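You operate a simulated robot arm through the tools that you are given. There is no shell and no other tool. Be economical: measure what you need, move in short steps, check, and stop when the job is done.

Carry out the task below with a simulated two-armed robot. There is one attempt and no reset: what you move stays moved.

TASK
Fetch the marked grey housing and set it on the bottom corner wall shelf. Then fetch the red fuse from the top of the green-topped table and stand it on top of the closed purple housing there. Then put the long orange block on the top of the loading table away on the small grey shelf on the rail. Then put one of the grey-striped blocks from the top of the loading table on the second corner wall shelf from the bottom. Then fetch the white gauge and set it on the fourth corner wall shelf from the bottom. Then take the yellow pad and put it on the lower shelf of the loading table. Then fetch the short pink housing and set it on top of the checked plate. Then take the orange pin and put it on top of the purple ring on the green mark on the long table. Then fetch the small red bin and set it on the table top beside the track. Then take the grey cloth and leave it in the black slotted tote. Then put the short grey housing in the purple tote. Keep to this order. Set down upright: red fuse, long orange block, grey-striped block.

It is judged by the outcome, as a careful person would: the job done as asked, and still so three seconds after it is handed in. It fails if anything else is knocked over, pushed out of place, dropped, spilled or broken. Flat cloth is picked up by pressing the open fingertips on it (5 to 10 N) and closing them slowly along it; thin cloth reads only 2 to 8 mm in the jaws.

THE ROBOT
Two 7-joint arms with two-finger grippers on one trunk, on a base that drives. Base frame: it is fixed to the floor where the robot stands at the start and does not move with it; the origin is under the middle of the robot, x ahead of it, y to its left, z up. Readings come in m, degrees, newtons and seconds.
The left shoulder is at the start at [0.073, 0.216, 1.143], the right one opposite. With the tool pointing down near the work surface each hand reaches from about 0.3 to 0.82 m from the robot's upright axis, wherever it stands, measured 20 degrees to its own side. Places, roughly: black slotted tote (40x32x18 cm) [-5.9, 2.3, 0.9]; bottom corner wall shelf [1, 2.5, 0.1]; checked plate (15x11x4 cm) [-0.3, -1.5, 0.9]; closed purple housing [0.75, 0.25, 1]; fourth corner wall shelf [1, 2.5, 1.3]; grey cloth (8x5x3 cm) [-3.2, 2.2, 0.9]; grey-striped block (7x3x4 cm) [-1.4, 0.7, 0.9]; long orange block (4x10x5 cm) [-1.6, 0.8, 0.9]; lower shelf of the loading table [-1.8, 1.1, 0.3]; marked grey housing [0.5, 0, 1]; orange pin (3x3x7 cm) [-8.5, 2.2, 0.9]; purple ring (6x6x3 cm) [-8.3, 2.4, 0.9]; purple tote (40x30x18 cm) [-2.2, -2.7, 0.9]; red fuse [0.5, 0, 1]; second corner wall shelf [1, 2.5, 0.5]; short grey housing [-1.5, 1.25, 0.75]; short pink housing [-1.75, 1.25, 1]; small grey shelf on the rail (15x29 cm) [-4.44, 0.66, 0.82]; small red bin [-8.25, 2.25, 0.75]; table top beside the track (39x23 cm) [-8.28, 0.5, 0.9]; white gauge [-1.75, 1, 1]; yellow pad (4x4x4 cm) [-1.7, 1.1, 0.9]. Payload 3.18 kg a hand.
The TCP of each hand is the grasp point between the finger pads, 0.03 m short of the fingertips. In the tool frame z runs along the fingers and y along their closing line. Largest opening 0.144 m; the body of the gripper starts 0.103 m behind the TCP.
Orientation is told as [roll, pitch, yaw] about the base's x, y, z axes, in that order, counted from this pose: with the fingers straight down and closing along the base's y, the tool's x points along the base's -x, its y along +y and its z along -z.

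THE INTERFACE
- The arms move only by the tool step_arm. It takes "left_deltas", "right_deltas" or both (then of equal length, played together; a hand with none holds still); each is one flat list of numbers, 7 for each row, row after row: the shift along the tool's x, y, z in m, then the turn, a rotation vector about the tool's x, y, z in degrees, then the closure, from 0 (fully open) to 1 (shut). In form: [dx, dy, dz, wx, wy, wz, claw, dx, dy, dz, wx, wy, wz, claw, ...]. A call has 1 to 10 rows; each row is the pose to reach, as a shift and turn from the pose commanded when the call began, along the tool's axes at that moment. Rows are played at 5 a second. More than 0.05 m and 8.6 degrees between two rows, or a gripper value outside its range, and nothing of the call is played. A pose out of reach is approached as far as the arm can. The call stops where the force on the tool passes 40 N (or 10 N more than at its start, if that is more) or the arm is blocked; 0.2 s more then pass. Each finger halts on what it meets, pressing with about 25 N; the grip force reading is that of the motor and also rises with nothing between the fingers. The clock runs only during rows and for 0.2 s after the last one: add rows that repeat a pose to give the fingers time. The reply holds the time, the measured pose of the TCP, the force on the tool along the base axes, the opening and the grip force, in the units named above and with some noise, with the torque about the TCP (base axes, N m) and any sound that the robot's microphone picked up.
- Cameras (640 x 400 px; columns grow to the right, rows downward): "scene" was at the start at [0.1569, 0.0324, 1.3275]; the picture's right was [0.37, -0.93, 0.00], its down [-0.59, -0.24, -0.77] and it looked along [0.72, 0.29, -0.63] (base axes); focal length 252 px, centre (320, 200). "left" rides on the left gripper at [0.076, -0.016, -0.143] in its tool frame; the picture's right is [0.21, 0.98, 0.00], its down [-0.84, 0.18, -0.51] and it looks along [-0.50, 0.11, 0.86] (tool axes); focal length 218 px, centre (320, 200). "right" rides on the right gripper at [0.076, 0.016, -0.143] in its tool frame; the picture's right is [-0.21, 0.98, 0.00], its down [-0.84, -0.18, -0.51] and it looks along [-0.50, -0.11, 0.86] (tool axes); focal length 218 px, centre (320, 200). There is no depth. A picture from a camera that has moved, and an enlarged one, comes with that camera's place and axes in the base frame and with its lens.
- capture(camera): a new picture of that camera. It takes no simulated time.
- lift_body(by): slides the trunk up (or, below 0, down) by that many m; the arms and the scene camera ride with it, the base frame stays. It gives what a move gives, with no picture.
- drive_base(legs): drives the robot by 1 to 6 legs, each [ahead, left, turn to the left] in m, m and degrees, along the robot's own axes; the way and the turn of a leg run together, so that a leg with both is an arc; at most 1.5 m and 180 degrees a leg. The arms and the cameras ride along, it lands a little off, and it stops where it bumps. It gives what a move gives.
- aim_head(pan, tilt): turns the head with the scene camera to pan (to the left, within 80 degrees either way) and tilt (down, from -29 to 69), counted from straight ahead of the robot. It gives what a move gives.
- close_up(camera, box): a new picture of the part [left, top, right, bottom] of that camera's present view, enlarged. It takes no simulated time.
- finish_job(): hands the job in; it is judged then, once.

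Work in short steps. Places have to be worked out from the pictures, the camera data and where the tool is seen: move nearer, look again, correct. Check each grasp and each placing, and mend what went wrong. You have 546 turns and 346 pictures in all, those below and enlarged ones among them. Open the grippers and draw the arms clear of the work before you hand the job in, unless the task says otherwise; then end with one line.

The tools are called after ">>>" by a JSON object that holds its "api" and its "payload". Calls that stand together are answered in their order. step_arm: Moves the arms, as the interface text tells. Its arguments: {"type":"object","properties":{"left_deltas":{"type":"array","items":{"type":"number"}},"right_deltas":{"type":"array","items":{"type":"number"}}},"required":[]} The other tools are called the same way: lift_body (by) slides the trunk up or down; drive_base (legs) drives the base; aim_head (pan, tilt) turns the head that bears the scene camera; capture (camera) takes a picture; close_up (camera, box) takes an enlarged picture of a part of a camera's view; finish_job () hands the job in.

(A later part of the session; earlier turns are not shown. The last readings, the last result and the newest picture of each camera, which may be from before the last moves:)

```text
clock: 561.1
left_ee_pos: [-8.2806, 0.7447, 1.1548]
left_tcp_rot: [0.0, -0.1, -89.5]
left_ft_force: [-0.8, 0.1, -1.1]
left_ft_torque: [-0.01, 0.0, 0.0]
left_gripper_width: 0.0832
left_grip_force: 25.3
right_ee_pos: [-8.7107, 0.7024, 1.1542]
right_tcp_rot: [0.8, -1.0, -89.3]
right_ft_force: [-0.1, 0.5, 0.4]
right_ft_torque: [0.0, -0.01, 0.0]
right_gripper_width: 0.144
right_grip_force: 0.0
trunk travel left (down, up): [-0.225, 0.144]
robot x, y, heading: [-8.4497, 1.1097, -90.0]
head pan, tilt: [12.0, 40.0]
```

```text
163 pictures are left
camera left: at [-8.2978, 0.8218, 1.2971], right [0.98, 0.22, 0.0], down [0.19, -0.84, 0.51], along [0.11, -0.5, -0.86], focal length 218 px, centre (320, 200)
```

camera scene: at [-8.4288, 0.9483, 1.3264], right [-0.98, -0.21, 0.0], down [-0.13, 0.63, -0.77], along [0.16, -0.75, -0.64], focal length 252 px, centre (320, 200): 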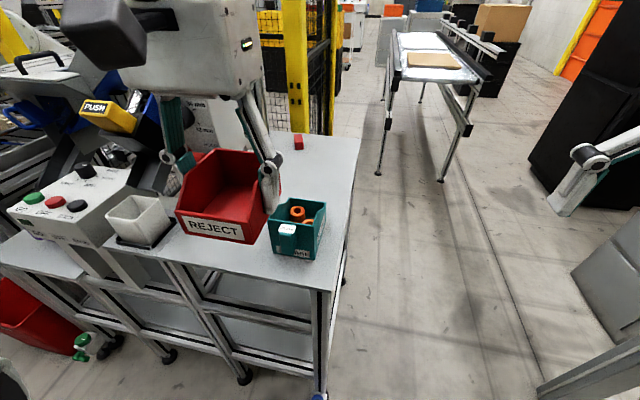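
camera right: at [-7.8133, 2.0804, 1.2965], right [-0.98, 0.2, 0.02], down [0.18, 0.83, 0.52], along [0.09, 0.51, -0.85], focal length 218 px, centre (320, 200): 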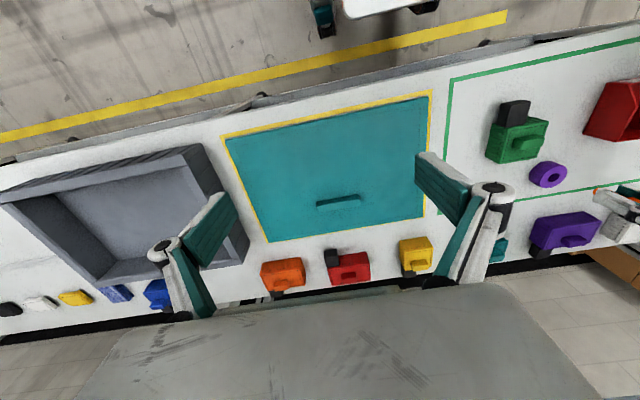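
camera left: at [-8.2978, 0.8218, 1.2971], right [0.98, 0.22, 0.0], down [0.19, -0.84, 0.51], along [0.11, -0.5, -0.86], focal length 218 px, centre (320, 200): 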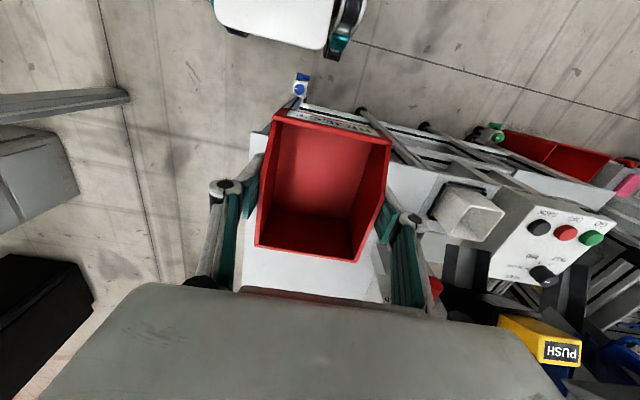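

The device box's near face is at x≈−8.146 and y≈0.49, so a hand at x −8.28 clears it by 6 cm. I move forward and slightly down.

>>> {"api": "step_arm", "payload": {"left_deltas": [-0.035, 0, 0.01, 0, 0, 0, 0.7, -0.07, 0, 0.025, 0, 0, 0, 0.7, -0.105, 0, 0.04, 0, 0, 0, 0.7, -0.14, 0, 0.055, 0, 0, 0, 0.7, -0.175, 0, 0.07, 0, 0, 0, 0.7, -0.21, 0, 0.085, 0, 0, 0, 0.7, -0.245, 0, 0.1, 0, 0, 0, 0.7, -0.285, 0, 0.12, 0, 0, 0, 0.7, -0.285, 0, 0.12, 0, 0, 0, 0.7]}}

>>> {"api": "capture", "payload": {"camera": "scene"}}

>>> {"api": "capture", "payload": {"camera": "left"}}

```text
clock: 563.1
left_ee_pos: [-8.2782, 0.4568, 1.0364]
left_tcp_rot: [0.0, -0.2, -89.7]
left_ft_force: [0.0, 0.2, -1.5]
left_ft_torque: [-0.01, 0.03, 0.01]
left_gripper_width: 0.0833
left_grip_force: 24.8
right_ee_pos: [-8.7106, 0.7025, 1.1553]
right_tcp_rot: [0.8, -1.1, -89.3]
right_ft_force: [0.7, 0.7, 0.4]
right_ft_torque: [0.0, -0.01, -0.04]
right_gripper_width: 0.1441
right_grip_force: 0.0
trunk travel left (down, up): [-0.225, 0.144]
robot x, y, heading: [-8.4476, 1.1099, -90.0]
head pan, tilt: [12.0, 40.0]
```

```text
162 pictures are left
camera scene: at [-8.4284, 0.9492, 1.3267], right [-0.98, -0.21, 0.0], down [-0.13, 0.63, -0.77], along [0.16, -0.75, -0.64], focal length 252 px, centre (320, 200)
```

scene: 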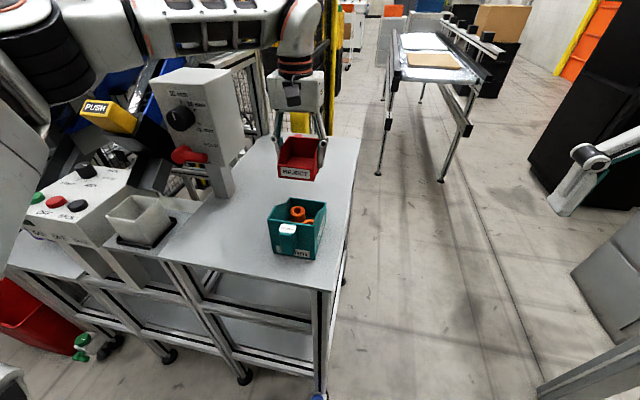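

```text
161 pictures are left
camera left: at [-8.2954, 0.5353, 1.1785], right [0.98, 0.21, 0.0], down [0.18, -0.84, 0.51], along [0.11, -0.5, -0.86], focal length 218 px, centre (320, 200)
```

left: 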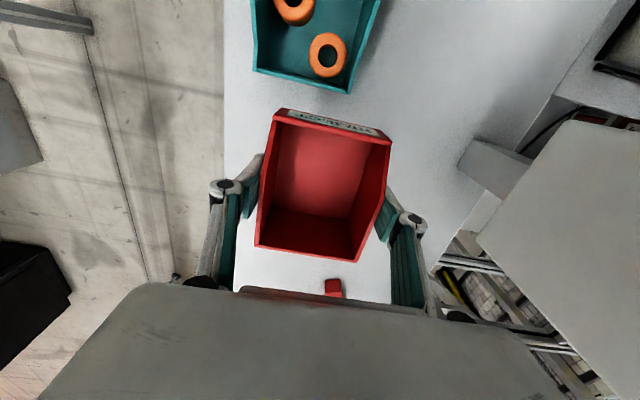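

The red bin's front would be close to the teal bin, so I go 2 cm further back, then lower most of the way.

>>> {"api": "step_arm", "payload": {"left_deltas": [-0.012, 0, 0.015, 0, 0, 0, 0.7, -0.022, 0, 0.03, 0, 0, 0, 0.7, -0.022, 0, 0.06, 0, 0, 0, 0.7, -0.022, 0, 0.085, 0, 0, 0, 0.7]}}

>>> {"api": "capture", "payload": {"camera": "left"}}

>>> {"api": "close_up", "payload": {"camera": "scene", "box": [220, 110, 380, 270]}}

```text
clock: 564.1
left_ee_pos: [-8.2802, 0.4369, 0.9523]
left_tcp_rot: [0.1, -0.3, -89.6]
left_ft_force: [0.1, -0.1, -1.2]
left_ft_torque: [0.02, -0.01, -0.02]
left_gripper_width: 0.0834
left_grip_force: 25.0
right_ee_pos: [-8.7118, 0.7015, 1.1545]
right_tcp_rot: [0.8, -1.0, -89.3]
right_ft_force: [0.0, -0.2, -0.3]
right_ft_torque: [-0.01, -0.03, -0.04]
right_gripper_width: 0.1439
right_grip_force: 0.1
trunk travel left (down, up): [-0.225, 0.144]
robot x, y, heading: [-8.4486, 1.1094, -90.0]
head pan, tilt: [12.0, 40.0]
```

```text
160 pictures are left
camera left: at [-8.2963, 0.5155, 1.0946], right [0.98, 0.21, 0.0], down [0.18, -0.84, 0.51], along [0.11, -0.5, -0.86], focal length 218 px, centre (320, 200)
```

left: 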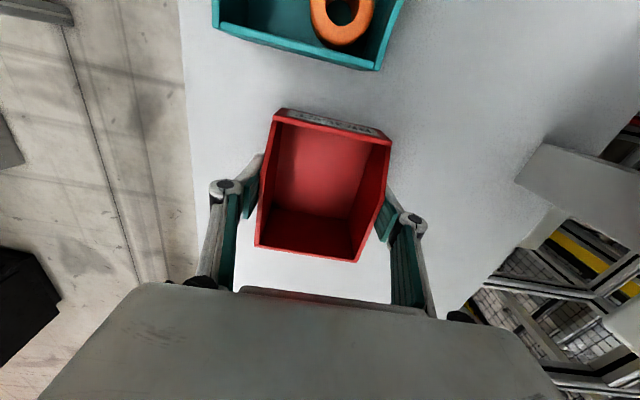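

```text
2.50 times, centred on (300, 190) of scene
camera zoom: at [-8.4297, 0.9494, 1.3267], right [-0.98, -0.21, 0.0], down [-0.13, 0.63, -0.77], along [0.16, -0.75, -0.64], focal length 629 px, centre (370, 225)
```

zoom: 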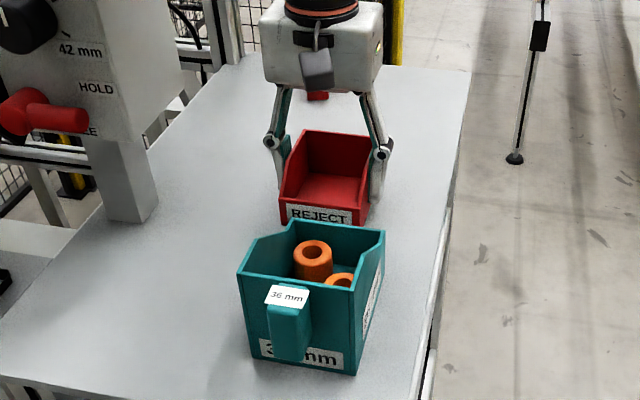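

Good clearances. I lower the last 2 cm until contact.

>>> {"api": "step_arm", "payload": {"left_deltas": [0, 0, 0.007, 0, 0, 0, 0.7, 0, 0, 0.012, 0, 0, 0, 0.7, 0, 0, 0.016, 0, 0, 0, 0.7, 0, 0, 0.02, 0, 0, 0, 0.7]}}

```text
clock: 565.1
left_ee_pos: [-8.2816, 0.4389, 0.9418]
left_tcp_rot: [0.2, -1.1, -89.8]
left_ft_force: [3.2, -0.4, 18.0]
left_ft_torque: [-0.03, -0.07, -0.16]
left_gripper_width: 0.0835
left_grip_force: 24.9
right_ee_pos: [-8.7152, 0.7063, 1.158]
right_tcp_rot: [1.1, -1.5, -89.3]
right_ft_force: [-0.5, -0.3, -0.2]
right_ft_torque: [-0.01, 0.0, 0.01]
right_gripper_width: 0.1438
right_grip_force: 0.0
trunk travel left (down, up): [-0.225, 0.144]
robot x, y, heading: [-8.4492, 1.1093, -90.1]
head pan, tilt: [12.0, 40.0]
```

Contact. I ease up and release, opening only a little on each side, then rise.

>>> {"api": "step_arm", "payload": {"left_deltas": [0, 0, -0.005, 0, 0, 0, 0.7, 0, 0, -0.008, 0, 0, 0, 0.5, 0, 0, -0.008, 0, 0, 0, 0.3, 0, 0, -0.008, 0, 0, 0, 0.25, 0, 0, -0.008, 0, 0, 0, 0.25]}}

>>> {"api": "capture", "payload": {"camera": "left"}}

```text
clock: 566.3
left_ee_pos: [-8.2815, 0.4417, 0.9421]
left_tcp_rot: [0.3, -0.3, -89.7]
left_ft_force: [-0.7, -0.6, -0.2]
left_ft_torque: [-0.01, 0.03, 0.01]
left_gripper_width: 0.1079
left_grip_force: 0.0
right_ee_pos: [-8.7159, 0.7057, 1.1555]
right_tcp_rot: [1.1, -1.3, -89.3]
right_ft_force: [-0.8, 0.5, -0.8]
right_ft_torque: [-0.02, -0.02, -0.02]
right_gripper_width: 0.1439
right_grip_force: 0.0
trunk travel left (down, up): [-0.225, 0.144]
robot x, y, heading: [-8.4469, 1.1061, -90.2]
head pan, tilt: [12.0, 40.0]
```

```text
158 pictures are left
camera left: at [-8.2987, 0.5193, 1.084], right [0.98, 0.21, 0.0], down [0.18, -0.84, 0.51], along [0.11, -0.5, -0.86], focal length 218 px, centre (320, 200)
```

left: 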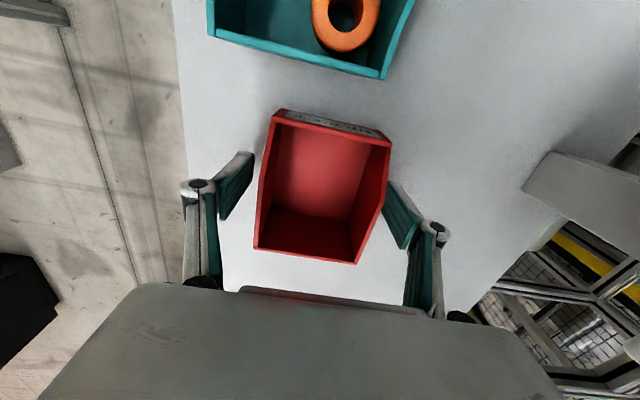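

The red bin stands on the table. I rise and retract.

>>> {"api": "step_arm", "payload": {"left_deltas": [0, 0, -0.035, 0, 0, 0, 0.25, 0, 0, -0.075, 0, 0, 0, 0.25, 0.02, 0, -0.115, 0, 0, 0, 0.25, 0.06, 0, -0.14, 0, 0, 0, 0.2, 0.1, 0, -0.16, 0, 0, 0, 0, 0.14, 0, -0.18, 0, 0, 0, 0, 0.18, 0, -0.19, 0, 0, 0, 0, 0.22, 0, -0.2, 0, 0, 0, 0, 0.26, 0, -0.2, 0, 0, 0, 0, 0.29, 0.02, -0.2, 0, 0, 0, 0]}}

>>> {"api": "close_up", "payload": {"camera": "scene", "box": [220, 110, 380, 270]}}

```text
clock: 568.5
left_ee_pos: [-8.2589, 0.7285, 1.1378]
left_tcp_rot: [0.0, -0.3, -89.5]
left_ft_force: [0.7, 0.1, 0.5]
left_ft_torque: [-0.01, 0.05, -0.02]
left_gripper_width: 0.144
left_grip_force: 0.0
right_ee_pos: [-8.7107, 0.7019, 1.1553]
right_tcp_rot: [0.8, -1.1, -89.2]
right_ft_force: [0.5, -0.8, 0.7]
right_ft_torque: [-0.01, 0.01, 0.03]
right_gripper_width: 0.1441
right_grip_force: 0.1
trunk travel left (down, up): [-0.225, 0.144]
robot x, y, heading: [-8.445, 1.1102, -90.0]
head pan, tilt: [12.0, 40.0]
```

```text
2.50 times, centred on (300, 190) of scene
camera zoom: at [-8.4275, 0.9491, 1.3265], right [-0.98, -0.21, 0.0], down [-0.14, 0.63, -0.77], along [0.16, -0.75, -0.64], focal length 629 px, centre (370, 225)
```

zoom: 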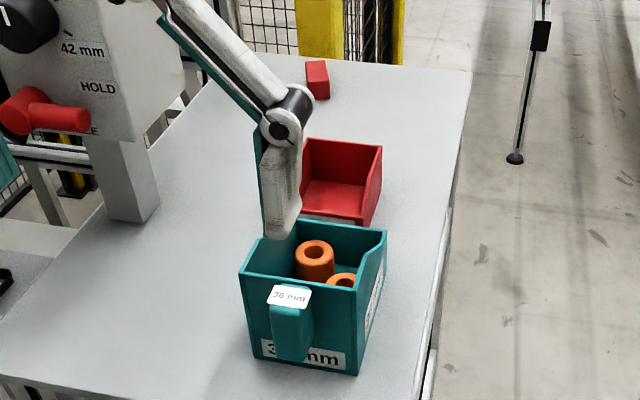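

Red bin done. Next the grey cloth: I back up, turn east and drive to x≈−3.4.

>>> {"api": "drive_base", "payload": {"legs": [[-0.5, 0, 0], [0, 0, 90], [1.3, 0, 0], [1.3, 0, 0], [1.3, 0, 0], [1.25, 0, 0]]}}

>>> {"api": "aim_head", "payload": {"pan": 40, "tilt": 20}}

>>> {"api": "capture", "payload": {"camera": "scene"}}

```text
clock: 599.7
left_ee_pos: [-2.9092, 1.966, 1.1386]
left_tcp_rot: [0.0, 0.0, 2.6]
left_ft_force: [0.6, -0.9, 0.8]
left_ft_torque: [0.03, 0.02, 0.01]
left_gripper_width: 0.1437
left_grip_force: 0.0
right_ee_pos: [-2.8649, 1.518, 1.1546]
right_tcp_rot: [0.8, -1.1, 3.0]
right_ft_force: [0.1, -0.3, 0.1]
right_ft_torque: [0.01, 0.02, -0.02]
right_gripper_width: 0.144
right_grip_force: 0.0
trunk travel left (down, up): [-0.225, 0.144]
robot x, y, heading: [-3.2835, 1.7637, 2.4]
head pan, tilt: [12.0, 40.0]
```

```text
clock: 600.6
left_ee_pos: [-2.9101, 1.9661, 1.1373]
left_tcp_rot: [0.0, -0.1, 2.7]
left_ft_force: [0.2, 0.5, -0.9]
left_ft_torque: [0.02, -0.02, 0.04]
left_gripper_width: 0.1441
left_grip_force: 0.1
right_ee_pos: [-2.866, 1.5174, 1.1552]
right_tcp_rot: [0.8, -1.0, 3.0]
right_ft_force: [-0.1, 0.4, 0.4]
right_ft_torque: [0.02, -0.04, -0.01]
right_gripper_width: 0.1438
right_grip_force: 0.2
trunk travel left (down, up): [-0.225, 0.144]
robot x, y, heading: [-3.2813, 1.763, 2.4]
head pan, tilt: [40.0, 20.0]
```

```text
156 pictures are left
camera scene: at [-3.1357, 1.8313, 1.3577], right [0.67, -0.74, 0.0], down [-0.25, -0.23, -0.94], along [0.7, 0.63, -0.34], focal length 252 px, centre (320, 200)
```

scene: 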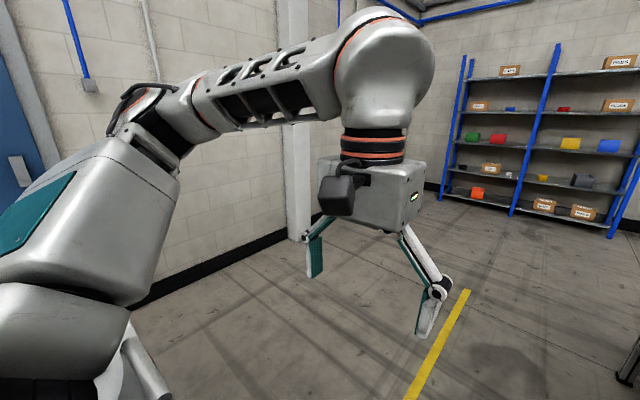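

I step away from the table edge and turn to face it.

>>> {"api": "drive_base", "payload": {"legs": [[-0.15, -0.3, 0], [0, 0, 87.6]]}}

>>> {"api": "aim_head", "payload": {"pan": 0, "tilt": 30}}

>>> {"api": "capture", "payload": {"camera": "scene"}}

```text
clock: 607.5
left_ee_pos: [-3.5965, 1.8449, 1.1382]
left_tcp_rot: [-0.1, -0.2, 89.2]
left_ft_force: [0.4, 0.0, 0.6]
left_ft_torque: [0.01, -0.01, 0.01]
left_gripper_width: 0.1437
left_grip_force: 0.0
right_ee_pos: [-3.1476, 1.8615, 1.1543]
right_tcp_rot: [0.8, -1.0, 89.6]
right_ft_force: [0.1, 0.0, -0.5]
right_ft_torque: [-0.02, -0.04, 0.0]
right_gripper_width: 0.1438
right_grip_force: 0.0
trunk travel left (down, up): [-0.225, 0.144]
robot x, y, heading: [-3.418, 1.4612, 88.9]
head pan, tilt: [40.0, 20.0]
```

```text
clock: 608.5
left_ee_pos: [-3.5972, 1.8455, 1.1384]
left_tcp_rot: [0.0, -0.2, 89.2]
left_ft_force: [0.1, 0.5, -0.4]
left_ft_torque: [0.0, 0.0, 0.0]
left_gripper_width: 0.1438
left_grip_force: 0.0
right_ee_pos: [-3.1479, 1.8615, 1.1544]
right_tcp_rot: [0.8, -1.0, 89.6]
right_ft_force: [-0.7, -0.3, -0.3]
right_ft_torque: [-0.01, -0.01, -0.02]
right_gripper_width: 0.1439
right_grip_force: 0.0
trunk travel left (down, up): [-0.225, 0.144]
robot x, y, heading: [-3.421, 1.461, 88.7]
head pan, tilt: [0.0, 30.0]
```

```text
155 pictures are left
camera scene: at [-3.4151, 1.6281, 1.3418], right [1.0, -0.02, 0.0], down [-0.01, -0.5, -0.87], along [0.02, 0.87, -0.5], focal length 252 px, centre (320, 200)
```

scene: 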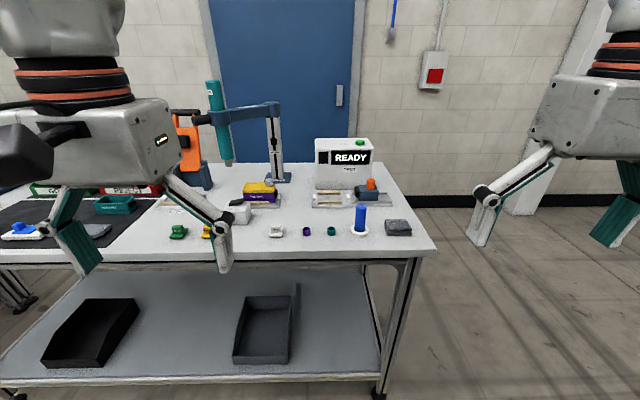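

>>> {"api": "close_up", "payload": {"camera": "scene", "box": [240, 160, 440, 260]}}

>>> {"api": "capture", "payload": {"camera": "right"}}

```text
3.20 times, centred on (340, 210) of scene
camera zoom: at [-3.4151, 1.6281, 1.3418], right [1.0, -0.02, 0.0], down [-0.01, -0.5, -0.87], along [0.02, 0.87, -0.5], focal length 805 px, centre (256, 168)
```

zoom: 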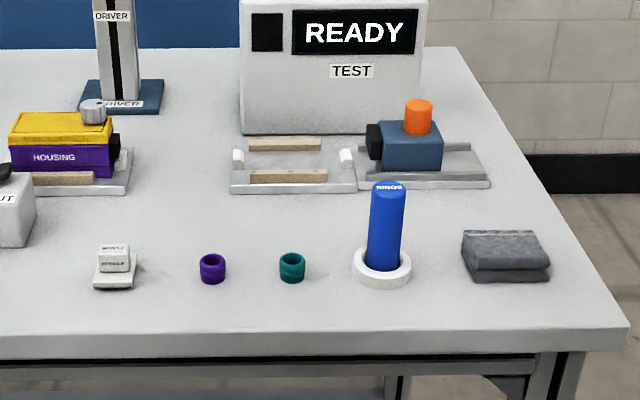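

```text
153 pictures are left
camera right: at [-3.161, 1.7819, 1.296], right [-0.98, 0.22, 0.02], down [0.19, 0.83, 0.52], along [0.1, 0.51, -0.85], focal length 218 px, centre (320, 200)
```

right: 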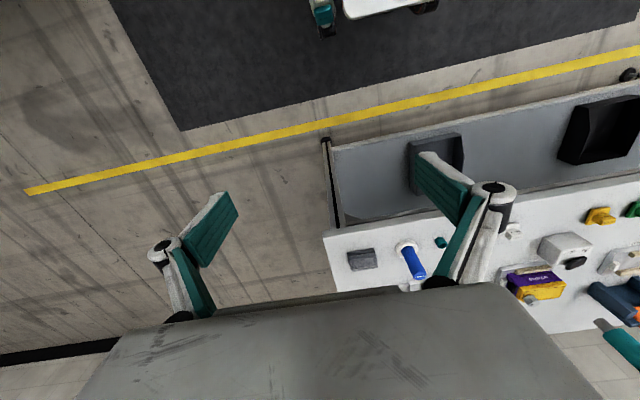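

The grey cloth is a folded stack near (−3.18, 2.21). I'll use the right hand; base 13 cm closer first and a closer look.

>>> {"api": "drive_base", "payload": {"legs": [[0.13, 0, 1.2]]}}

>>> {"api": "step_arm", "payload": {"right_deltas": [-0.04, 0.005, 0.01, 0, 0, 0, 0, -0.08, 0.01, 0.03, 0, 0, 0, 0, -0.12, 0.02, 0.05, 0, 0, 0, 0, -0.16, 0.025, 0.07, 0, 0, 0, 0]}}

>>> {"api": "capture", "payload": {"camera": "right"}}

>>> {"api": "aim_head", "payload": {"pan": -15, "tilt": 45}}

>>> {"api": "capture", "payload": {"camera": "scene"}}

```text
clock: 609.8
left_ee_pos: [-3.6037, 1.9703, 1.1375]
left_tcp_rot: [0.0, -0.1, 90.3]
left_ft_force: [-0.3, 0.9, -0.3]
left_ft_torque: [-0.02, 0.02, -0.01]
left_gripper_width: 0.1441
left_grip_force: 0.1
right_ee_pos: [-3.1534, 1.9971, 1.1551]
right_tcp_rot: [0.8, -0.9, 90.8]
right_ft_force: [-0.2, 1.2, -0.4]
right_ft_torque: [-0.03, 0.0, 0.04]
right_gripper_width: 0.1437
right_grip_force: 0.0
trunk travel left (down, up): [-0.225, 0.144]
robot x, y, heading: [-3.4109, 1.5864, 89.9]
head pan, tilt: [0.0, 30.0]
```

```text
clock: 610.8
left_ee_pos: [-3.6044, 1.9712, 1.1367]
left_tcp_rot: [0.0, -0.1, 90.3]
left_ft_force: [0.4, 0.8, 0.5]
left_ft_torque: [-0.03, 0.0, 0.02]
left_gripper_width: 0.144
left_grip_force: 0.0
right_ee_pos: [-3.1833, 2.1557, 1.085]
right_tcp_rot: [0.8, -0.8, 90.7]
right_ft_force: [0.0, 1.1, -0.9]
right_ft_torque: [0.01, 0.04, -0.01]
right_gripper_width: 0.1439
right_grip_force: 0.1
trunk travel left (down, up): [-0.225, 0.144]
robot x, y, heading: [-3.4158, 1.5916, 89.9]
head pan, tilt: [0.0, 30.0]
```

```text
152 pictures are left
camera right: at [-3.1961, 2.0758, 1.2268], right [-0.98, 0.2, 0.02], down [0.18, 0.84, 0.52], along [0.09, 0.51, -0.86], focal length 218 px, centre (320, 200)
```

right: 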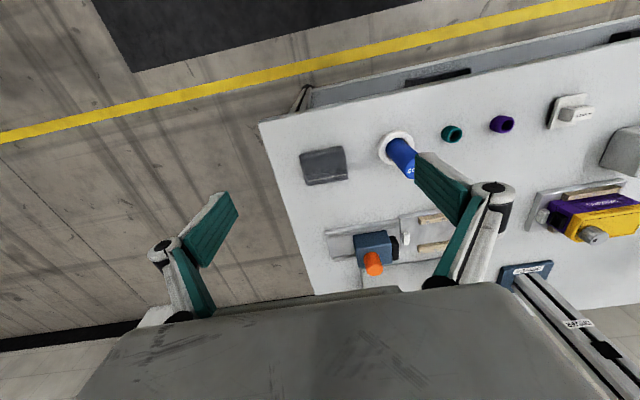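

```text
clock: 611.6
left_ee_pos: [-3.6032, 1.9711, 1.1386]
left_tcp_rot: [0.0, -0.1, 90.3]
left_ft_force: [0.1, -0.9, -0.7]
left_ft_torque: [0.0, -0.01, -0.01]
left_gripper_width: 0.144
left_grip_force: 0.1
right_ee_pos: [-3.182, 2.1549, 1.0874]
right_tcp_rot: [0.8, -1.0, 90.7]
right_ft_force: [0.2, 0.6, -0.3]
right_ft_torque: [-0.02, -0.03, 0.03]
right_gripper_width: 0.1438
right_grip_force: 0.0
trunk travel left (down, up): [-0.225, 0.144]
robot x, y, heading: [-3.4197, 1.5929, 89.9]
head pan, tilt: [-15.0, 45.0]
```

```text
151 pictures are left
camera scene: at [-3.396, 1.7447, 1.3192], right [0.97, -0.26, 0.0], down [-0.18, -0.68, -0.71], along [0.18, 0.68, -0.71], focal length 252 px, centre (320, 200)
```

scene: 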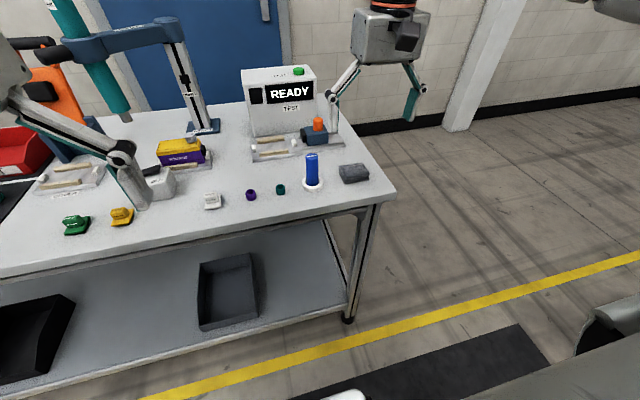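

Cloth at about (−3.18, 2.21), roughly 7×5 cm; the blue post's dish ends at x≈−3.28. I narrow the right fingers to 11 cm and descend for a look.

>>> {"api": "step_arm", "payload": {"right_deltas": [-0.02, 0, 0.03, 0, 0, 0, 0.12, -0.04, 0, 0.06, 0, 0, 0, 0.24, -0.053, -0.003, 0.09, 0, 0, 0, 0.24, -0.053, -0.003, 0.12, 0, 0, 0, 0.24, -0.053, -0.003, 0.12, 0, 0, 0, 0.24]}}

>>> {"api": "capture", "payload": {"camera": "right"}}

>>> {"api": "close_up", "payload": {"camera": "scene", "box": [290, 120, 410, 200]}}

```text
clock: 612.8
left_ee_pos: [-3.603, 1.9693, 1.1369]
left_tcp_rot: [0.0, -0.2, 90.3]
left_ft_force: [-0.2, -0.7, -0.3]
left_ft_torque: [0.0, 0.0, 0.0]
left_gripper_width: 0.1441
left_grip_force: 0.0
right_ee_pos: [-3.1801, 2.2117, 0.9678]
right_tcp_rot: [0.9, -1.1, 90.8]
right_ft_force: [-0.7, 0.7, 0.3]
right_ft_torque: [0.03, 0.02, 0.01]
right_gripper_width: 0.1093
right_grip_force: 0.0
trunk travel left (down, up): [-0.225, 0.144]
robot x, y, heading: [-3.415, 1.5862, 90.1]
head pan, tilt: [-15.0, 45.0]
```

```text
150 pictures are left
camera right: at [-3.1932, 2.1313, 1.1097], right [-0.98, 0.2, 0.02], down [0.18, 0.84, 0.52], along [0.09, 0.51, -0.85], focal length 218 px, centre (320, 200)
```

right: 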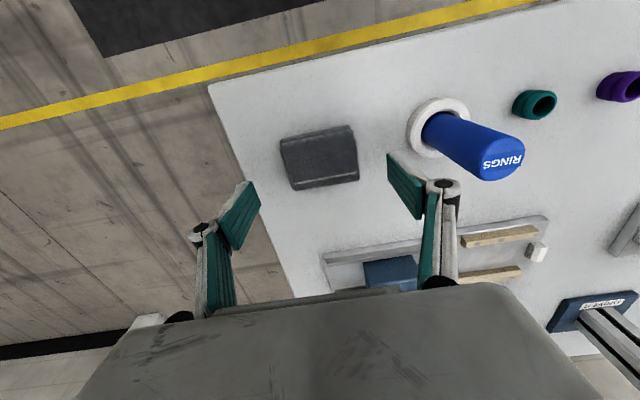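

```text
5.00 times, centred on (350, 160) of scene
camera zoom: at [-3.3961, 1.7443, 1.3193], right [0.97, -0.26, 0.0], down [-0.18, -0.68, -0.71], along [0.18, 0.68, -0.71], focal length 1258 px, centre (170, 400)
```

zoom: 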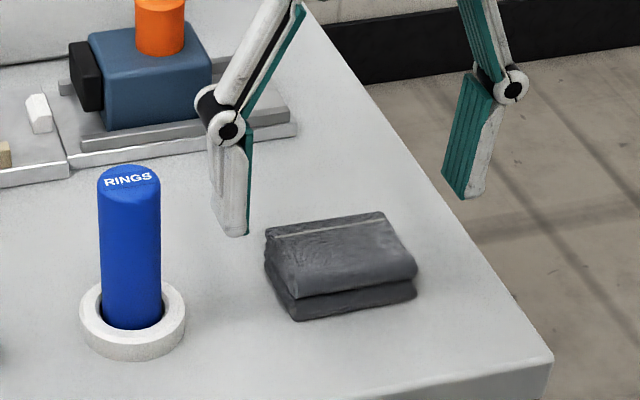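

The cloth is between the fingers. I descend alongside it in steps.

>>> {"api": "step_arm", "payload": {"right_deltas": [0.006, 0, 0.025, 0, 0, 0, 0.24, 0.006, 0, 0.048, 0, 0, 0, 0.24, 0.006, 0, 0.056, 0, 0, 0, 0.24]}}

>>> {"api": "close_up", "payload": {"camera": "scene", "box": [290, 120, 410, 200]}}

```text
clock: 613.8
left_ee_pos: [-3.6004, 1.9642, 1.1416]
left_tcp_rot: [0.1, -0.4, 90.2]
left_ft_force: [0.4, -0.1, -0.4]
left_ft_torque: [0.03, 0.01, 0.0]
left_gripper_width: 0.1437
left_grip_force: 0.0
right_ee_pos: [-3.1741, 2.209, 0.9291]
right_tcp_rot: [1.0, -2.6, 89.9]
right_ft_force: [24.6, -3.7, 55.0]
right_ft_torque: [-0.64, -2.8, 0.17]
right_gripper_width: 0.069
right_grip_force: 44.9
trunk travel left (down, up): [-0.225, 0.144]
robot x, y, heading: [-3.4186, 1.5884, 90.1]
head pan, tilt: [-15.0, 45.0]
stopped in row 3 (right hand): the force on the tool passed its limit at 56 N (the readings are from after the stop); the commanded pose is now the measured one
```

```text
5.00 times, centred on (350, 160) of scene
camera zoom: at [-3.3935, 1.7384, 1.3211], right [0.97, -0.26, 0.0], down [-0.19, -0.68, -0.71], along [0.18, 0.69, -0.7], focal length 1258 px, centre (170, 400)
```

zoom: 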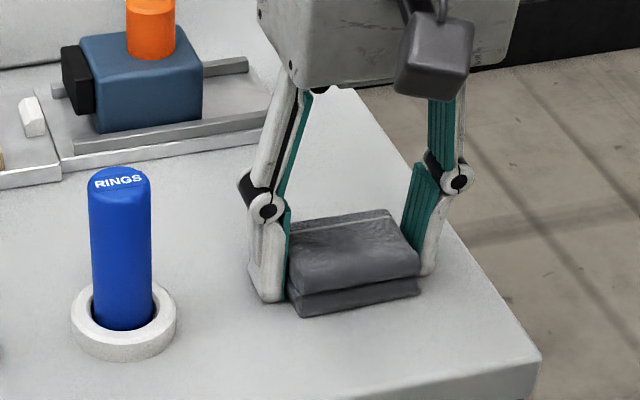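

The fingertips hit the table earlier than expected (table z≈0.90). I raise 1.2 cm at once and recheck.

>>> {"api": "step_arm", "payload": {"right_deltas": [0, 0, -0.006, 0, 1.6, 0, 0.5, 0, 0, -0.012, 0, 1.6, 0, 0.4, 0, 0, -0.012, 0, 1.6, 0, 0.3]}}

>>> {"api": "capture", "payload": {"camera": "right"}}

>>> {"api": "close_up", "payload": {"camera": "scene", "box": [290, 120, 410, 200]}}

```text
clock: 614.6
left_ee_pos: [-3.6035, 1.97, 1.1378]
left_tcp_rot: [0.1, -0.1, 90.3]
left_ft_force: [0.3, 0.0, 0.0]
left_ft_torque: [0.02, 0.01, 0.0]
left_gripper_width: 0.1441
left_grip_force: 0.0
right_ee_pos: [-3.1792, 2.2076, 0.9267]
right_tcp_rot: [0.8, 0.5, 90.4]
right_ft_force: [-0.7, 0.3, 0.7]
right_ft_torque: [0.03, 0.01, 0.02]
right_gripper_width: 0.1006
right_grip_force: 0.1
trunk travel left (down, up): [-0.225, 0.144]
robot x, y, heading: [-3.4167, 1.5894, 89.8]
head pan, tilt: [-15.0, 45.0]
```

```text
147 pictures are left
camera right: at [-3.1924, 2.1313, 1.0698], right [-0.98, 0.2, 0.01], down [0.18, 0.85, 0.5], along [0.09, 0.49, -0.87], focal length 218 px, centre (320, 200)
```

right: 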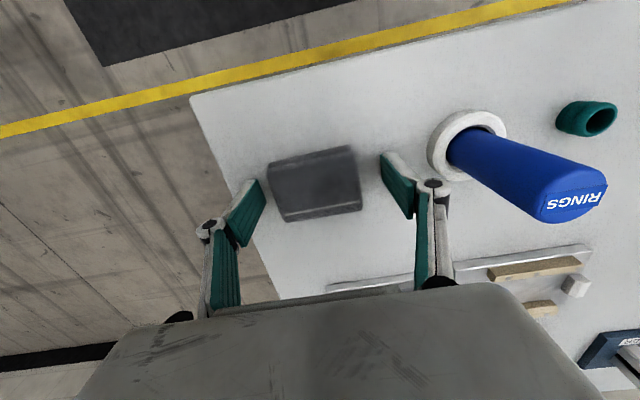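

```text
5.00 times, centred on (350, 160) of scene
camera zoom: at [-3.3957, 1.7448, 1.3186], right [0.97, -0.26, 0.0], down [-0.18, -0.68, -0.71], along [0.18, 0.68, -0.71], focal length 1258 px, centre (170, 400)
```

zoom: 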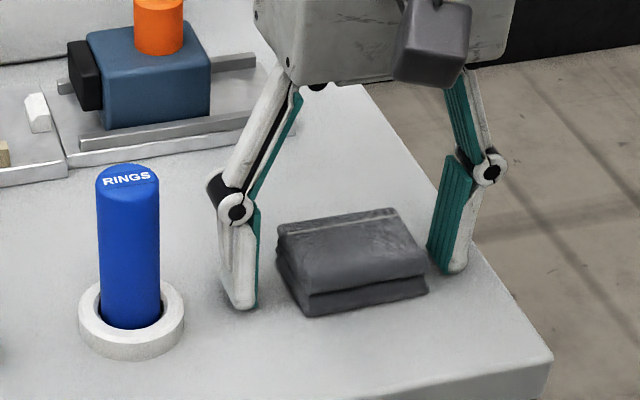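

No contact now and the cloth is centred. I lower 3 mm and close slowly.

>>> {"api": "step_arm", "payload": {"right_deltas": [0, 0, 0.003, 0, 0, 0, 0.4, 0, 0, 0.003, 0, 0, 0, 0.5, 0, 0, 0.003, 0, 0, 0, 0.55, 0, 0, 0.003, 0, 0, 0, 0.6, 0, 0, 0.003, 0, 0, 0, 0.65, 0, 0, 0.003, 0, 0, 0, 0.7, 0, 0, 0.003, 0, 0, 0, 0.7]}}

>>> {"api": "close_up", "payload": {"camera": "scene", "box": [290, 120, 410, 200]}}

>>> {"api": "capture", "payload": {"camera": "right"}}

```text
clock: 616.2
left_ee_pos: [-3.6032, 1.9677, 1.1399]
left_tcp_rot: [0.1, -0.1, 90.2]
left_ft_force: [0.2, 0.8, 0.0]
left_ft_torque: [-0.02, 0.01, 0.01]
left_gripper_width: 0.144
left_grip_force: 0.1
right_ee_pos: [-3.1779, 2.2085, 0.9301]
right_tcp_rot: [0.8, -0.1, 90.3]
right_ft_force: [15.1, 4.1, 27.5]
right_ft_torque: [0.05, -1.33, 0.17]
right_gripper_width: 0.0691
right_grip_force: 24.8
trunk travel left (down, up): [-0.225, 0.144]
robot x, y, heading: [-3.4178, 1.5894, 90.0]
head pan, tilt: [-15.0, 45.0]
```

```text
5.00 times, centred on (350, 160) of scene
camera zoom: at [-3.3951, 1.7426, 1.3196], right [0.97, -0.26, 0.0], down [-0.18, -0.68, -0.71], along [0.18, 0.68, -0.71], focal length 1258 px, centre (170, 400)
```

zoom: 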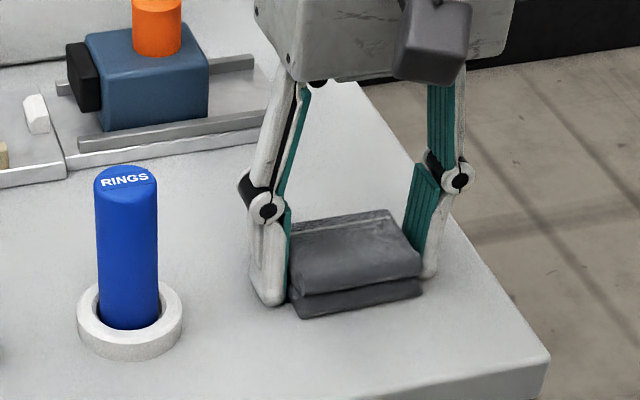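

```text
144 pictures are left
camera right: at [-3.1912, 2.131, 1.0714], right [-0.98, 0.2, 0.01], down [0.18, 0.84, 0.51], along [0.09, 0.5, -0.86], focal length 218 px, centre (320, 200)
```

right: 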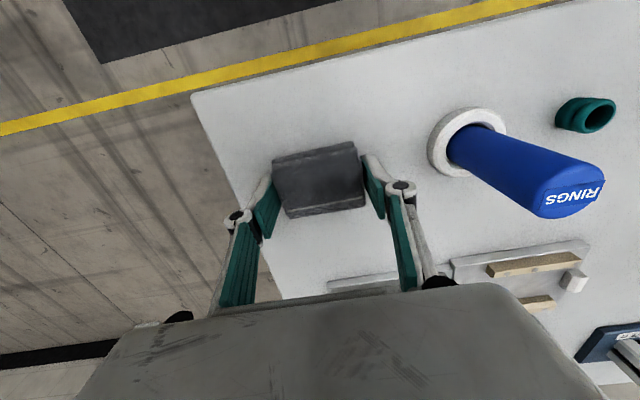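

The cloth is held (6.9 cm, firm). I lift it.

>>> {"api": "step_arm", "payload": {"right_deltas": [0, 0, -0.02, 0, 0, 0, 0.75, 0, 0, -0.05, 0, 0, 0, 0.75, 0, 0, -0.09, 0, 0, 0, 0.75, 0.02, 0, -0.12, 0, 0, 0, 0.75, 0.06, 0, -0.15, 0, 0, 0, 0.75, 0.1, 0, -0.18, 0, 0, 0, 0.75, 0.14, 0, -0.2, 0, 0, 0, 0.75]}}

>>> {"api": "capture", "payload": {"camera": "right"}}

```text
clock: 617.8
left_ee_pos: [-3.6044, 1.9689, 1.1379]
left_tcp_rot: [0.2, -0.2, 90.3]
left_ft_force: [-0.3, 0.7, 0.1]
left_ft_torque: [0.04, 0.0, 0.0]
left_gripper_width: 0.1439
left_grip_force: 0.0
right_ee_pos: [-3.1742, 2.0681, 1.1274]
right_tcp_rot: [0.8, 0.3, 90.3]
right_ft_force: [0.1, -0.1, 0.1]
right_ft_torque: [0.04, 0.0, 0.0]
right_gripper_width: 0.0688
right_grip_force: 24.8
trunk travel left (down, up): [-0.225, 0.144]
robot x, y, heading: [-3.4209, 1.5911, 90.1]
head pan, tilt: [-15.0, 45.0]
```

```text
143 pictures are left
camera right: at [-3.1879, 1.9906, 1.2707], right [-0.98, 0.2, 0.01], down [0.18, 0.85, 0.5], along [0.09, 0.49, -0.86], focal length 218 px, centre (320, 200)
```

right: 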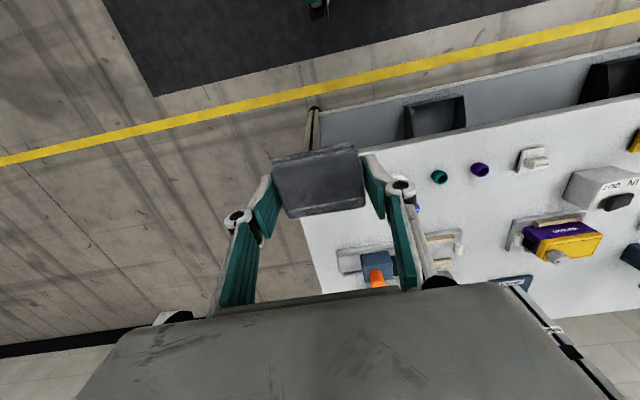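

Cloth in hand. I back away from the table and strafe west to the black slotted tote.

>>> {"api": "drive_base", "payload": {"legs": [[-0.25, 0, 0], [0, 1.35, 0], [0, 1.38, 0]]}}

>>> {"api": "aim_head", "payload": {"pan": 0, "tilt": 30}}

>>> {"api": "capture", "payload": {"camera": "scene"}}

```text
clock: 643.3
left_ee_pos: [-6.3542, 1.7192, 1.1369]
left_tcp_rot: [0.0, -0.2, 90.3]
left_ft_force: [0.6, 0.2, -0.3]
left_ft_torque: [0.02, 0.02, -0.01]
left_gripper_width: 0.1439
left_grip_force: 0.1
right_ee_pos: [-5.9265, 1.8179, 1.1275]
right_tcp_rot: [0.8, 0.1, 90.4]
right_ft_force: [-0.3, 1.0, 0.5]
right_ft_torque: [-0.02, -0.04, 0.0]
right_gripper_width: 0.0687
right_grip_force: 25.5
trunk travel left (down, up): [-0.225, 0.144]
robot x, y, heading: [-6.1686, 1.3351, 89.8]
head pan, tilt: [-15.0, 45.0]
```

```text
clock: 644.1
left_ee_pos: [-6.3554, 1.7181, 1.1378]
left_tcp_rot: [0.1, 0.0, 90.3]
left_ft_force: [-0.1, -0.1, 0.1]
left_ft_torque: [0.03, 0.02, 0.01]
left_gripper_width: 0.1439
left_grip_force: 0.1
right_ee_pos: [-5.9275, 1.8171, 1.1277]
right_tcp_rot: [0.8, 0.2, 90.4]
right_ft_force: [0.6, 0.3, 0.2]
right_ft_torque: [-0.04, 0.0, -0.03]
right_gripper_width: 0.0688
right_grip_force: 24.9
trunk travel left (down, up): [-0.225, 0.144]
robot x, y, heading: [-6.1686, 1.3392, 89.9]
head pan, tilt: [0.0, 30.0]
```

```text
142 pictures are left
camera scene: at [-6.1682, 1.5048, 1.3417], right [1.0, 0.0, 0.0], down [0.0, -0.5, -0.87], along [0.0, 0.87, -0.5], focal length 252 px, centre (320, 200)
```

scene: 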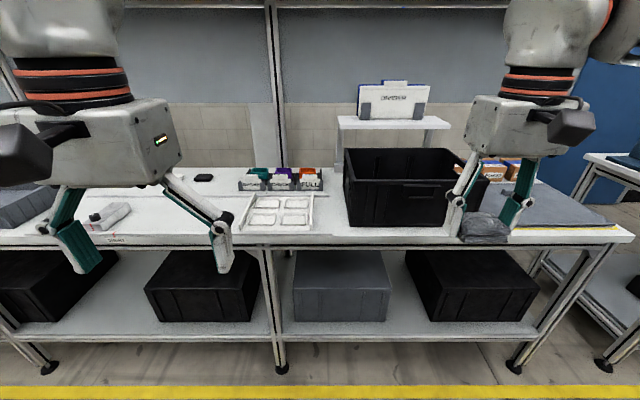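

The black tote is on the table ahead. I zoom in on it.

>>> {"api": "close_up", "payload": {"camera": "scene", "box": [320, 120, 520, 260]}}

>>> {"api": "capture", "payload": {"camera": "right"}}

```text
2.86 times, centred on (420, 190) of scene
camera zoom: at [-6.1682, 1.5048, 1.3417], right [1.0, 0.0, 0.0], down [0.0, -0.5, -0.87], along [0.0, 0.87, -0.5], focal length 719 px, centre (34, 229)
```

zoom: 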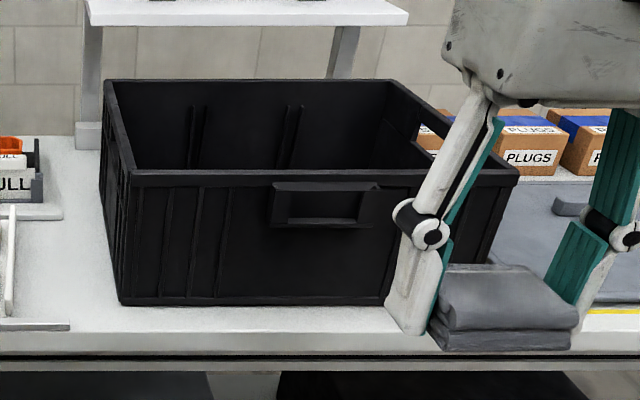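

```text
140 pictures are left
camera right: at [-5.9397, 1.7405, 1.2701], right [-0.98, 0.2, 0.01], down [0.18, 0.85, 0.5], along [0.09, 0.49, -0.86], focal length 218 px, centre (320, 200)
```

right: 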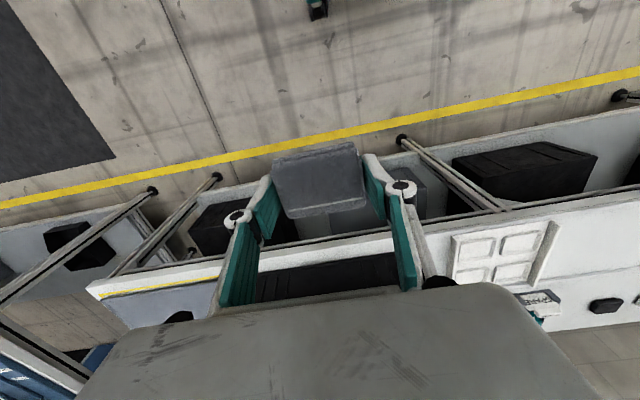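

The tote spans x −6.08…−5.70, y 2.13…2.45, rim z≈1.06. I raise the cloth and drive closer so the hand passes over the rim.

>>> {"api": "step_arm", "payload": {"right_deltas": [0, 0, -0.02, 0, 0, 0, 0.75, 0, -0.02, -0.045, 0, 0, 0, 0.75]}}

>>> {"api": "drive_base", "payload": {"legs": [[0.36, 0, 0]]}}

>>> {"api": "aim_head", "payload": {"pan": -10, "tilt": 45}}

>>> {"api": "capture", "payload": {"camera": "scene"}}

>>> {"api": "capture", "payload": {"camera": "right"}}

```text
clock: 644.7
left_ee_pos: [-6.3539, 1.7174, 1.1378]
left_tcp_rot: [0.1, -0.2, 90.3]
left_ft_force: [0.0, -1.2, -0.1]
left_ft_torque: [0.04, 0.02, -0.05]
left_gripper_width: 0.1442
left_grip_force: 0.0
right_ee_pos: [-5.9057, 1.8177, 1.1721]
right_tcp_rot: [0.9, 0.2, 90.3]
right_ft_force: [-0.4, 0.0, 0.1]
right_ft_torque: [0.01, 0.03, 0.0]
right_gripper_width: 0.0688
right_grip_force: 24.6
trunk travel left (down, up): [-0.225, 0.144]
robot x, y, heading: [-6.1681, 1.3343, 89.7]
head pan, tilt: [0.0, 30.0]
```

```text
clock: 646.9
left_ee_pos: [-6.3533, 2.0714, 1.1375]
left_tcp_rot: [0.1, 0.0, 90.1]
left_ft_force: [0.7, 0.4, 0.7]
left_ft_torque: [-0.01, 0.0, -0.01]
left_gripper_width: 0.1441
left_grip_force: 0.1
right_ee_pos: [-5.904, 2.1695, 1.1726]
right_tcp_rot: [0.8, 0.1, 90.1]
right_ft_force: [0.1, 1.1, -0.9]
right_ft_torque: [-0.01, 0.03, -0.03]
right_gripper_width: 0.0688
right_grip_force: 24.9
trunk travel left (down, up): [-0.225, 0.144]
robot x, y, heading: [-6.1691, 1.6903, 89.9]
head pan, tilt: [0.0, 30.0]
```

```text
clock: 647.7
left_ee_pos: [-6.353, 2.0708, 1.138]
left_tcp_rot: [0.0, -0.1, 90.1]
left_ft_force: [0.6, -0.3, -0.4]
left_ft_torque: [0.0, -0.03, -0.03]
left_gripper_width: 0.1443
left_grip_force: 0.0
right_ee_pos: [-5.9049, 2.1684, 1.1719]
right_tcp_rot: [0.9, 0.2, 90.2]
right_ft_force: [0.3, 0.3, -0.5]
right_ft_torque: [-0.02, 0.03, 0.01]
right_gripper_width: 0.069
right_grip_force: 25.4
trunk travel left (down, up): [-0.225, 0.144]
robot x, y, heading: [-6.1666, 1.6877, 89.8]
head pan, tilt: [-10.0, 45.0]
```

```text
139 pictures are left
camera scene: at [-6.1531, 1.8462, 1.3192], right [0.98, -0.18, 0.0], down [-0.12, -0.7, -0.71], along [0.13, 0.7, -0.71], focal length 252 px, centre (320, 200)
```

scene: 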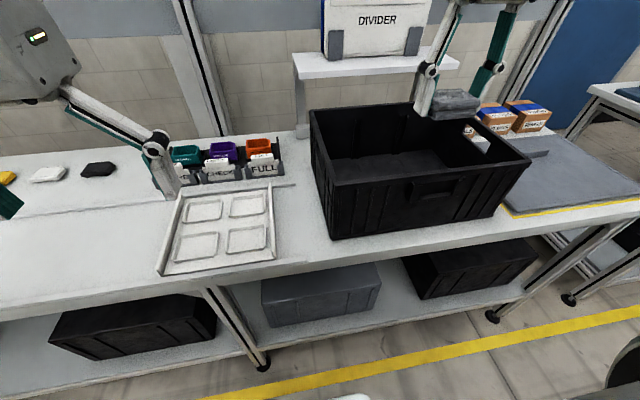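

```text
138 pictures are left
camera right: at [-5.9175, 2.0922, 1.3151], right [-0.98, 0.2, 0.01], down [0.18, 0.85, 0.5], along [0.09, 0.49, -0.86], focal length 218 px, centre (320, 200)
```

right: 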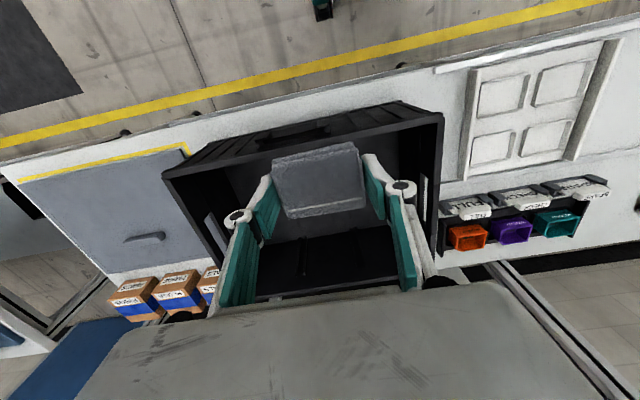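

I move the hand to the tote's middle and lower the cloth inside.

>>> {"api": "step_arm", "payload": {"right_deltas": [-0.035, -0.01, 0, 0, 0, 0, 0.75, -0.07, -0.02, 0.02, 0, 0, 0, 0.75, -0.097, -0.03, 0.04, 0, 0, 0, 0.75, -0.097, -0.03, 0.08, 0, 0, 0, 0.75, -0.097, -0.03, 0.12, 0, 0, 0, 0.75, -0.097, -0.03, 0.16, 0, 0, 0, 0.75, -0.097, -0.03, 0.2, 0, 0, 0, 0.75, -0.097, -0.03, 0.2, 0, 0, 0, 0.75]}}

>>> {"api": "capture", "payload": {"camera": "right"}}

>>> {"api": "capture", "payload": {"camera": "scene"}}

```text
clock: 649.5
left_ee_pos: [-6.3542, 2.0694, 1.1396]
left_tcp_rot: [0.0, -0.2, 90.1]
left_ft_force: [0.1, -0.6, 0.5]
left_ft_torque: [0.04, -0.02, 0.03]
left_gripper_width: 0.1439
left_grip_force: 0.1
right_ee_pos: [-5.8823, 2.2628, 0.9728]
right_tcp_rot: [0.8, 0.1, 90.2]
right_ft_force: [0.9, -0.9, -0.1]
right_ft_torque: [0.05, -0.01, 0.0]
right_gripper_width: 0.0689
right_grip_force: 24.9
right hand out of reach, approached as far as the arm can: row 1, 2, 3, 4
trunk travel left (down, up): [-0.225, 0.144]
robot x, y, heading: [-6.1686, 1.6898, 89.8]
head pan, tilt: [-10.0, 45.0]
```

```text
137 pictures are left
camera right: at [-5.8942, 2.1863, 1.1152], right [-0.98, 0.2, 0.01], down [0.18, 0.84, 0.5], along [0.09, 0.5, -0.86], focal length 218 px, centre (320, 200)
```

right: 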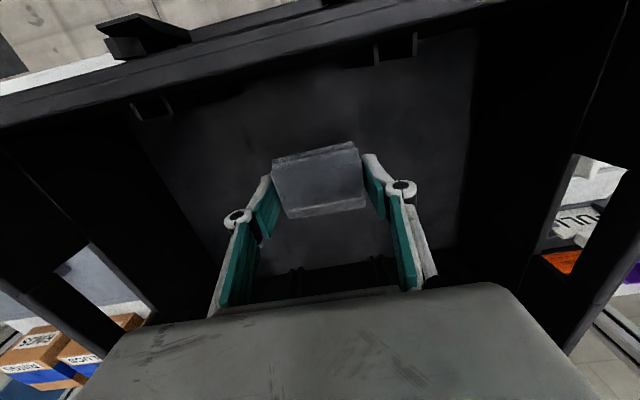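

```text
136 pictures are left
camera scene: at [-6.1536, 1.8449, 1.3195], right [0.98, -0.18, 0.0], down [-0.12, -0.7, -0.71], along [0.13, 0.7, -0.71], focal length 252 px, centre (320, 200)
```

scene: 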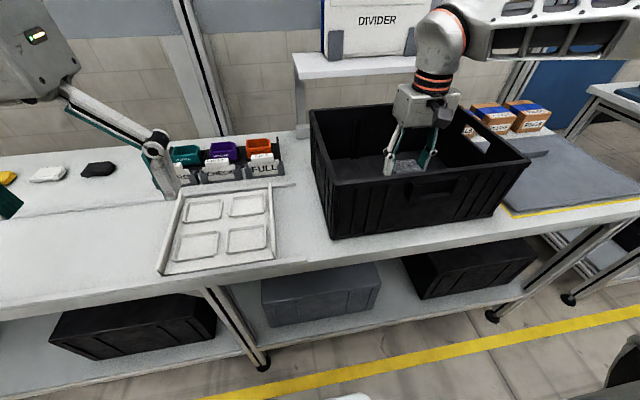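

It is inside the tote. I lower slowly to the bottom.

>>> {"api": "step_arm", "payload": {"right_deltas": [0, 0, 0.012, 0, 0, 0, 0.75, 0, 0, 0.022, 0, 0, 0, 0.75, 0, 0, 0.028, 0, 0, 0, 0.75, 0, 0, 0.033, 0, 0, 0, 0.75]}}

```text
clock: 650.5
left_ee_pos: [-6.3524, 2.0709, 1.1371]
left_tcp_rot: [0.1, -0.2, 90.2]
left_ft_force: [0.6, -1.3, 0.1]
left_ft_torque: [-0.01, -0.01, 0.02]
left_gripper_width: 0.1439
left_grip_force: 0.1
right_ee_pos: [-5.8781, 2.265, 0.9393]
right_tcp_rot: [0.9, 0.2, 90.3]
right_ft_force: [0.5, -1.3, 0.0]
right_ft_torque: [0.05, -0.01, 0.01]
right_gripper_width: 0.0688
right_grip_force: 24.7
trunk travel left (down, up): [-0.225, 0.144]
robot x, y, heading: [-6.1668, 1.6905, 89.7]
head pan, tilt: [-10.0, 45.0]
```

>>> {"api": "step_arm", "payload": {"right_deltas": [0, 0, 0.006, 0, 0, 0, 0.75, 0, 0, 0.011, 0, 0, 0, 0.75, 0, 0, 0.016, 0, 0, 0, 0.75, 0, 0, 0.02, 0, 0, 0, 0.75, 0, 0, 0.024, 0, 0, 0, 0.75]}}

```text
clock: 651.7
left_ee_pos: [-6.3532, 2.0716, 1.1383]
left_tcp_rot: [0.1, -0.1, 90.1]
left_ft_force: [-0.2, 0.1, 0.3]
left_ft_torque: [-0.02, -0.01, 0.03]
left_gripper_width: 0.1441
left_grip_force: 0.0
right_ee_pos: [-5.8782, 2.2649, 0.9143]
right_tcp_rot: [0.9, 0.2, 90.2]
right_ft_force: [-0.6, -0.3, -1.4]
right_ft_torque: [-0.06, 0.0, 0.0]
right_gripper_width: 0.0686
right_grip_force: 25.2
trunk travel left (down, up): [-0.225, 0.144]
robot x, y, heading: [-6.1691, 1.6903, 89.8]
head pan, tilt: [-10.0, 45.0]
```

No contact yet (this table is lower, ≈0.855). I continue in small steps.

>>> {"api": "step_arm", "payload": {"right_deltas": [0, 0, 0.004, 0, 0, 0, 0.75, 0, 0, 0.007, 0, 0, 0, 0.75, 0, 0, 0.01, 0, 0, 0, 0.75, 0, 0, 0.013, 0, 0, 0, 0.75]}}

```text
clock: 652.7
left_ee_pos: [-6.3533, 2.0697, 1.1384]
left_tcp_rot: [0.1, -0.1, 90.1]
left_ft_force: [-0.5, -0.1, 0.9]
left_ft_torque: [-0.01, 0.01, -0.01]
left_gripper_width: 0.144
left_grip_force: 0.1
right_ee_pos: [-5.8786, 2.2652, 0.9015]
right_tcp_rot: [0.8, 0.2, 90.2]
right_ft_force: [0.3, -0.4, -0.9]
right_ft_torque: [0.0, -0.02, 0.01]
right_gripper_width: 0.0687
right_grip_force: 24.9
trunk travel left (down, up): [-0.225, 0.144]
robot x, y, heading: [-6.1676, 1.6878, 89.7]
head pan, tilt: [-10.0, 45.0]
```

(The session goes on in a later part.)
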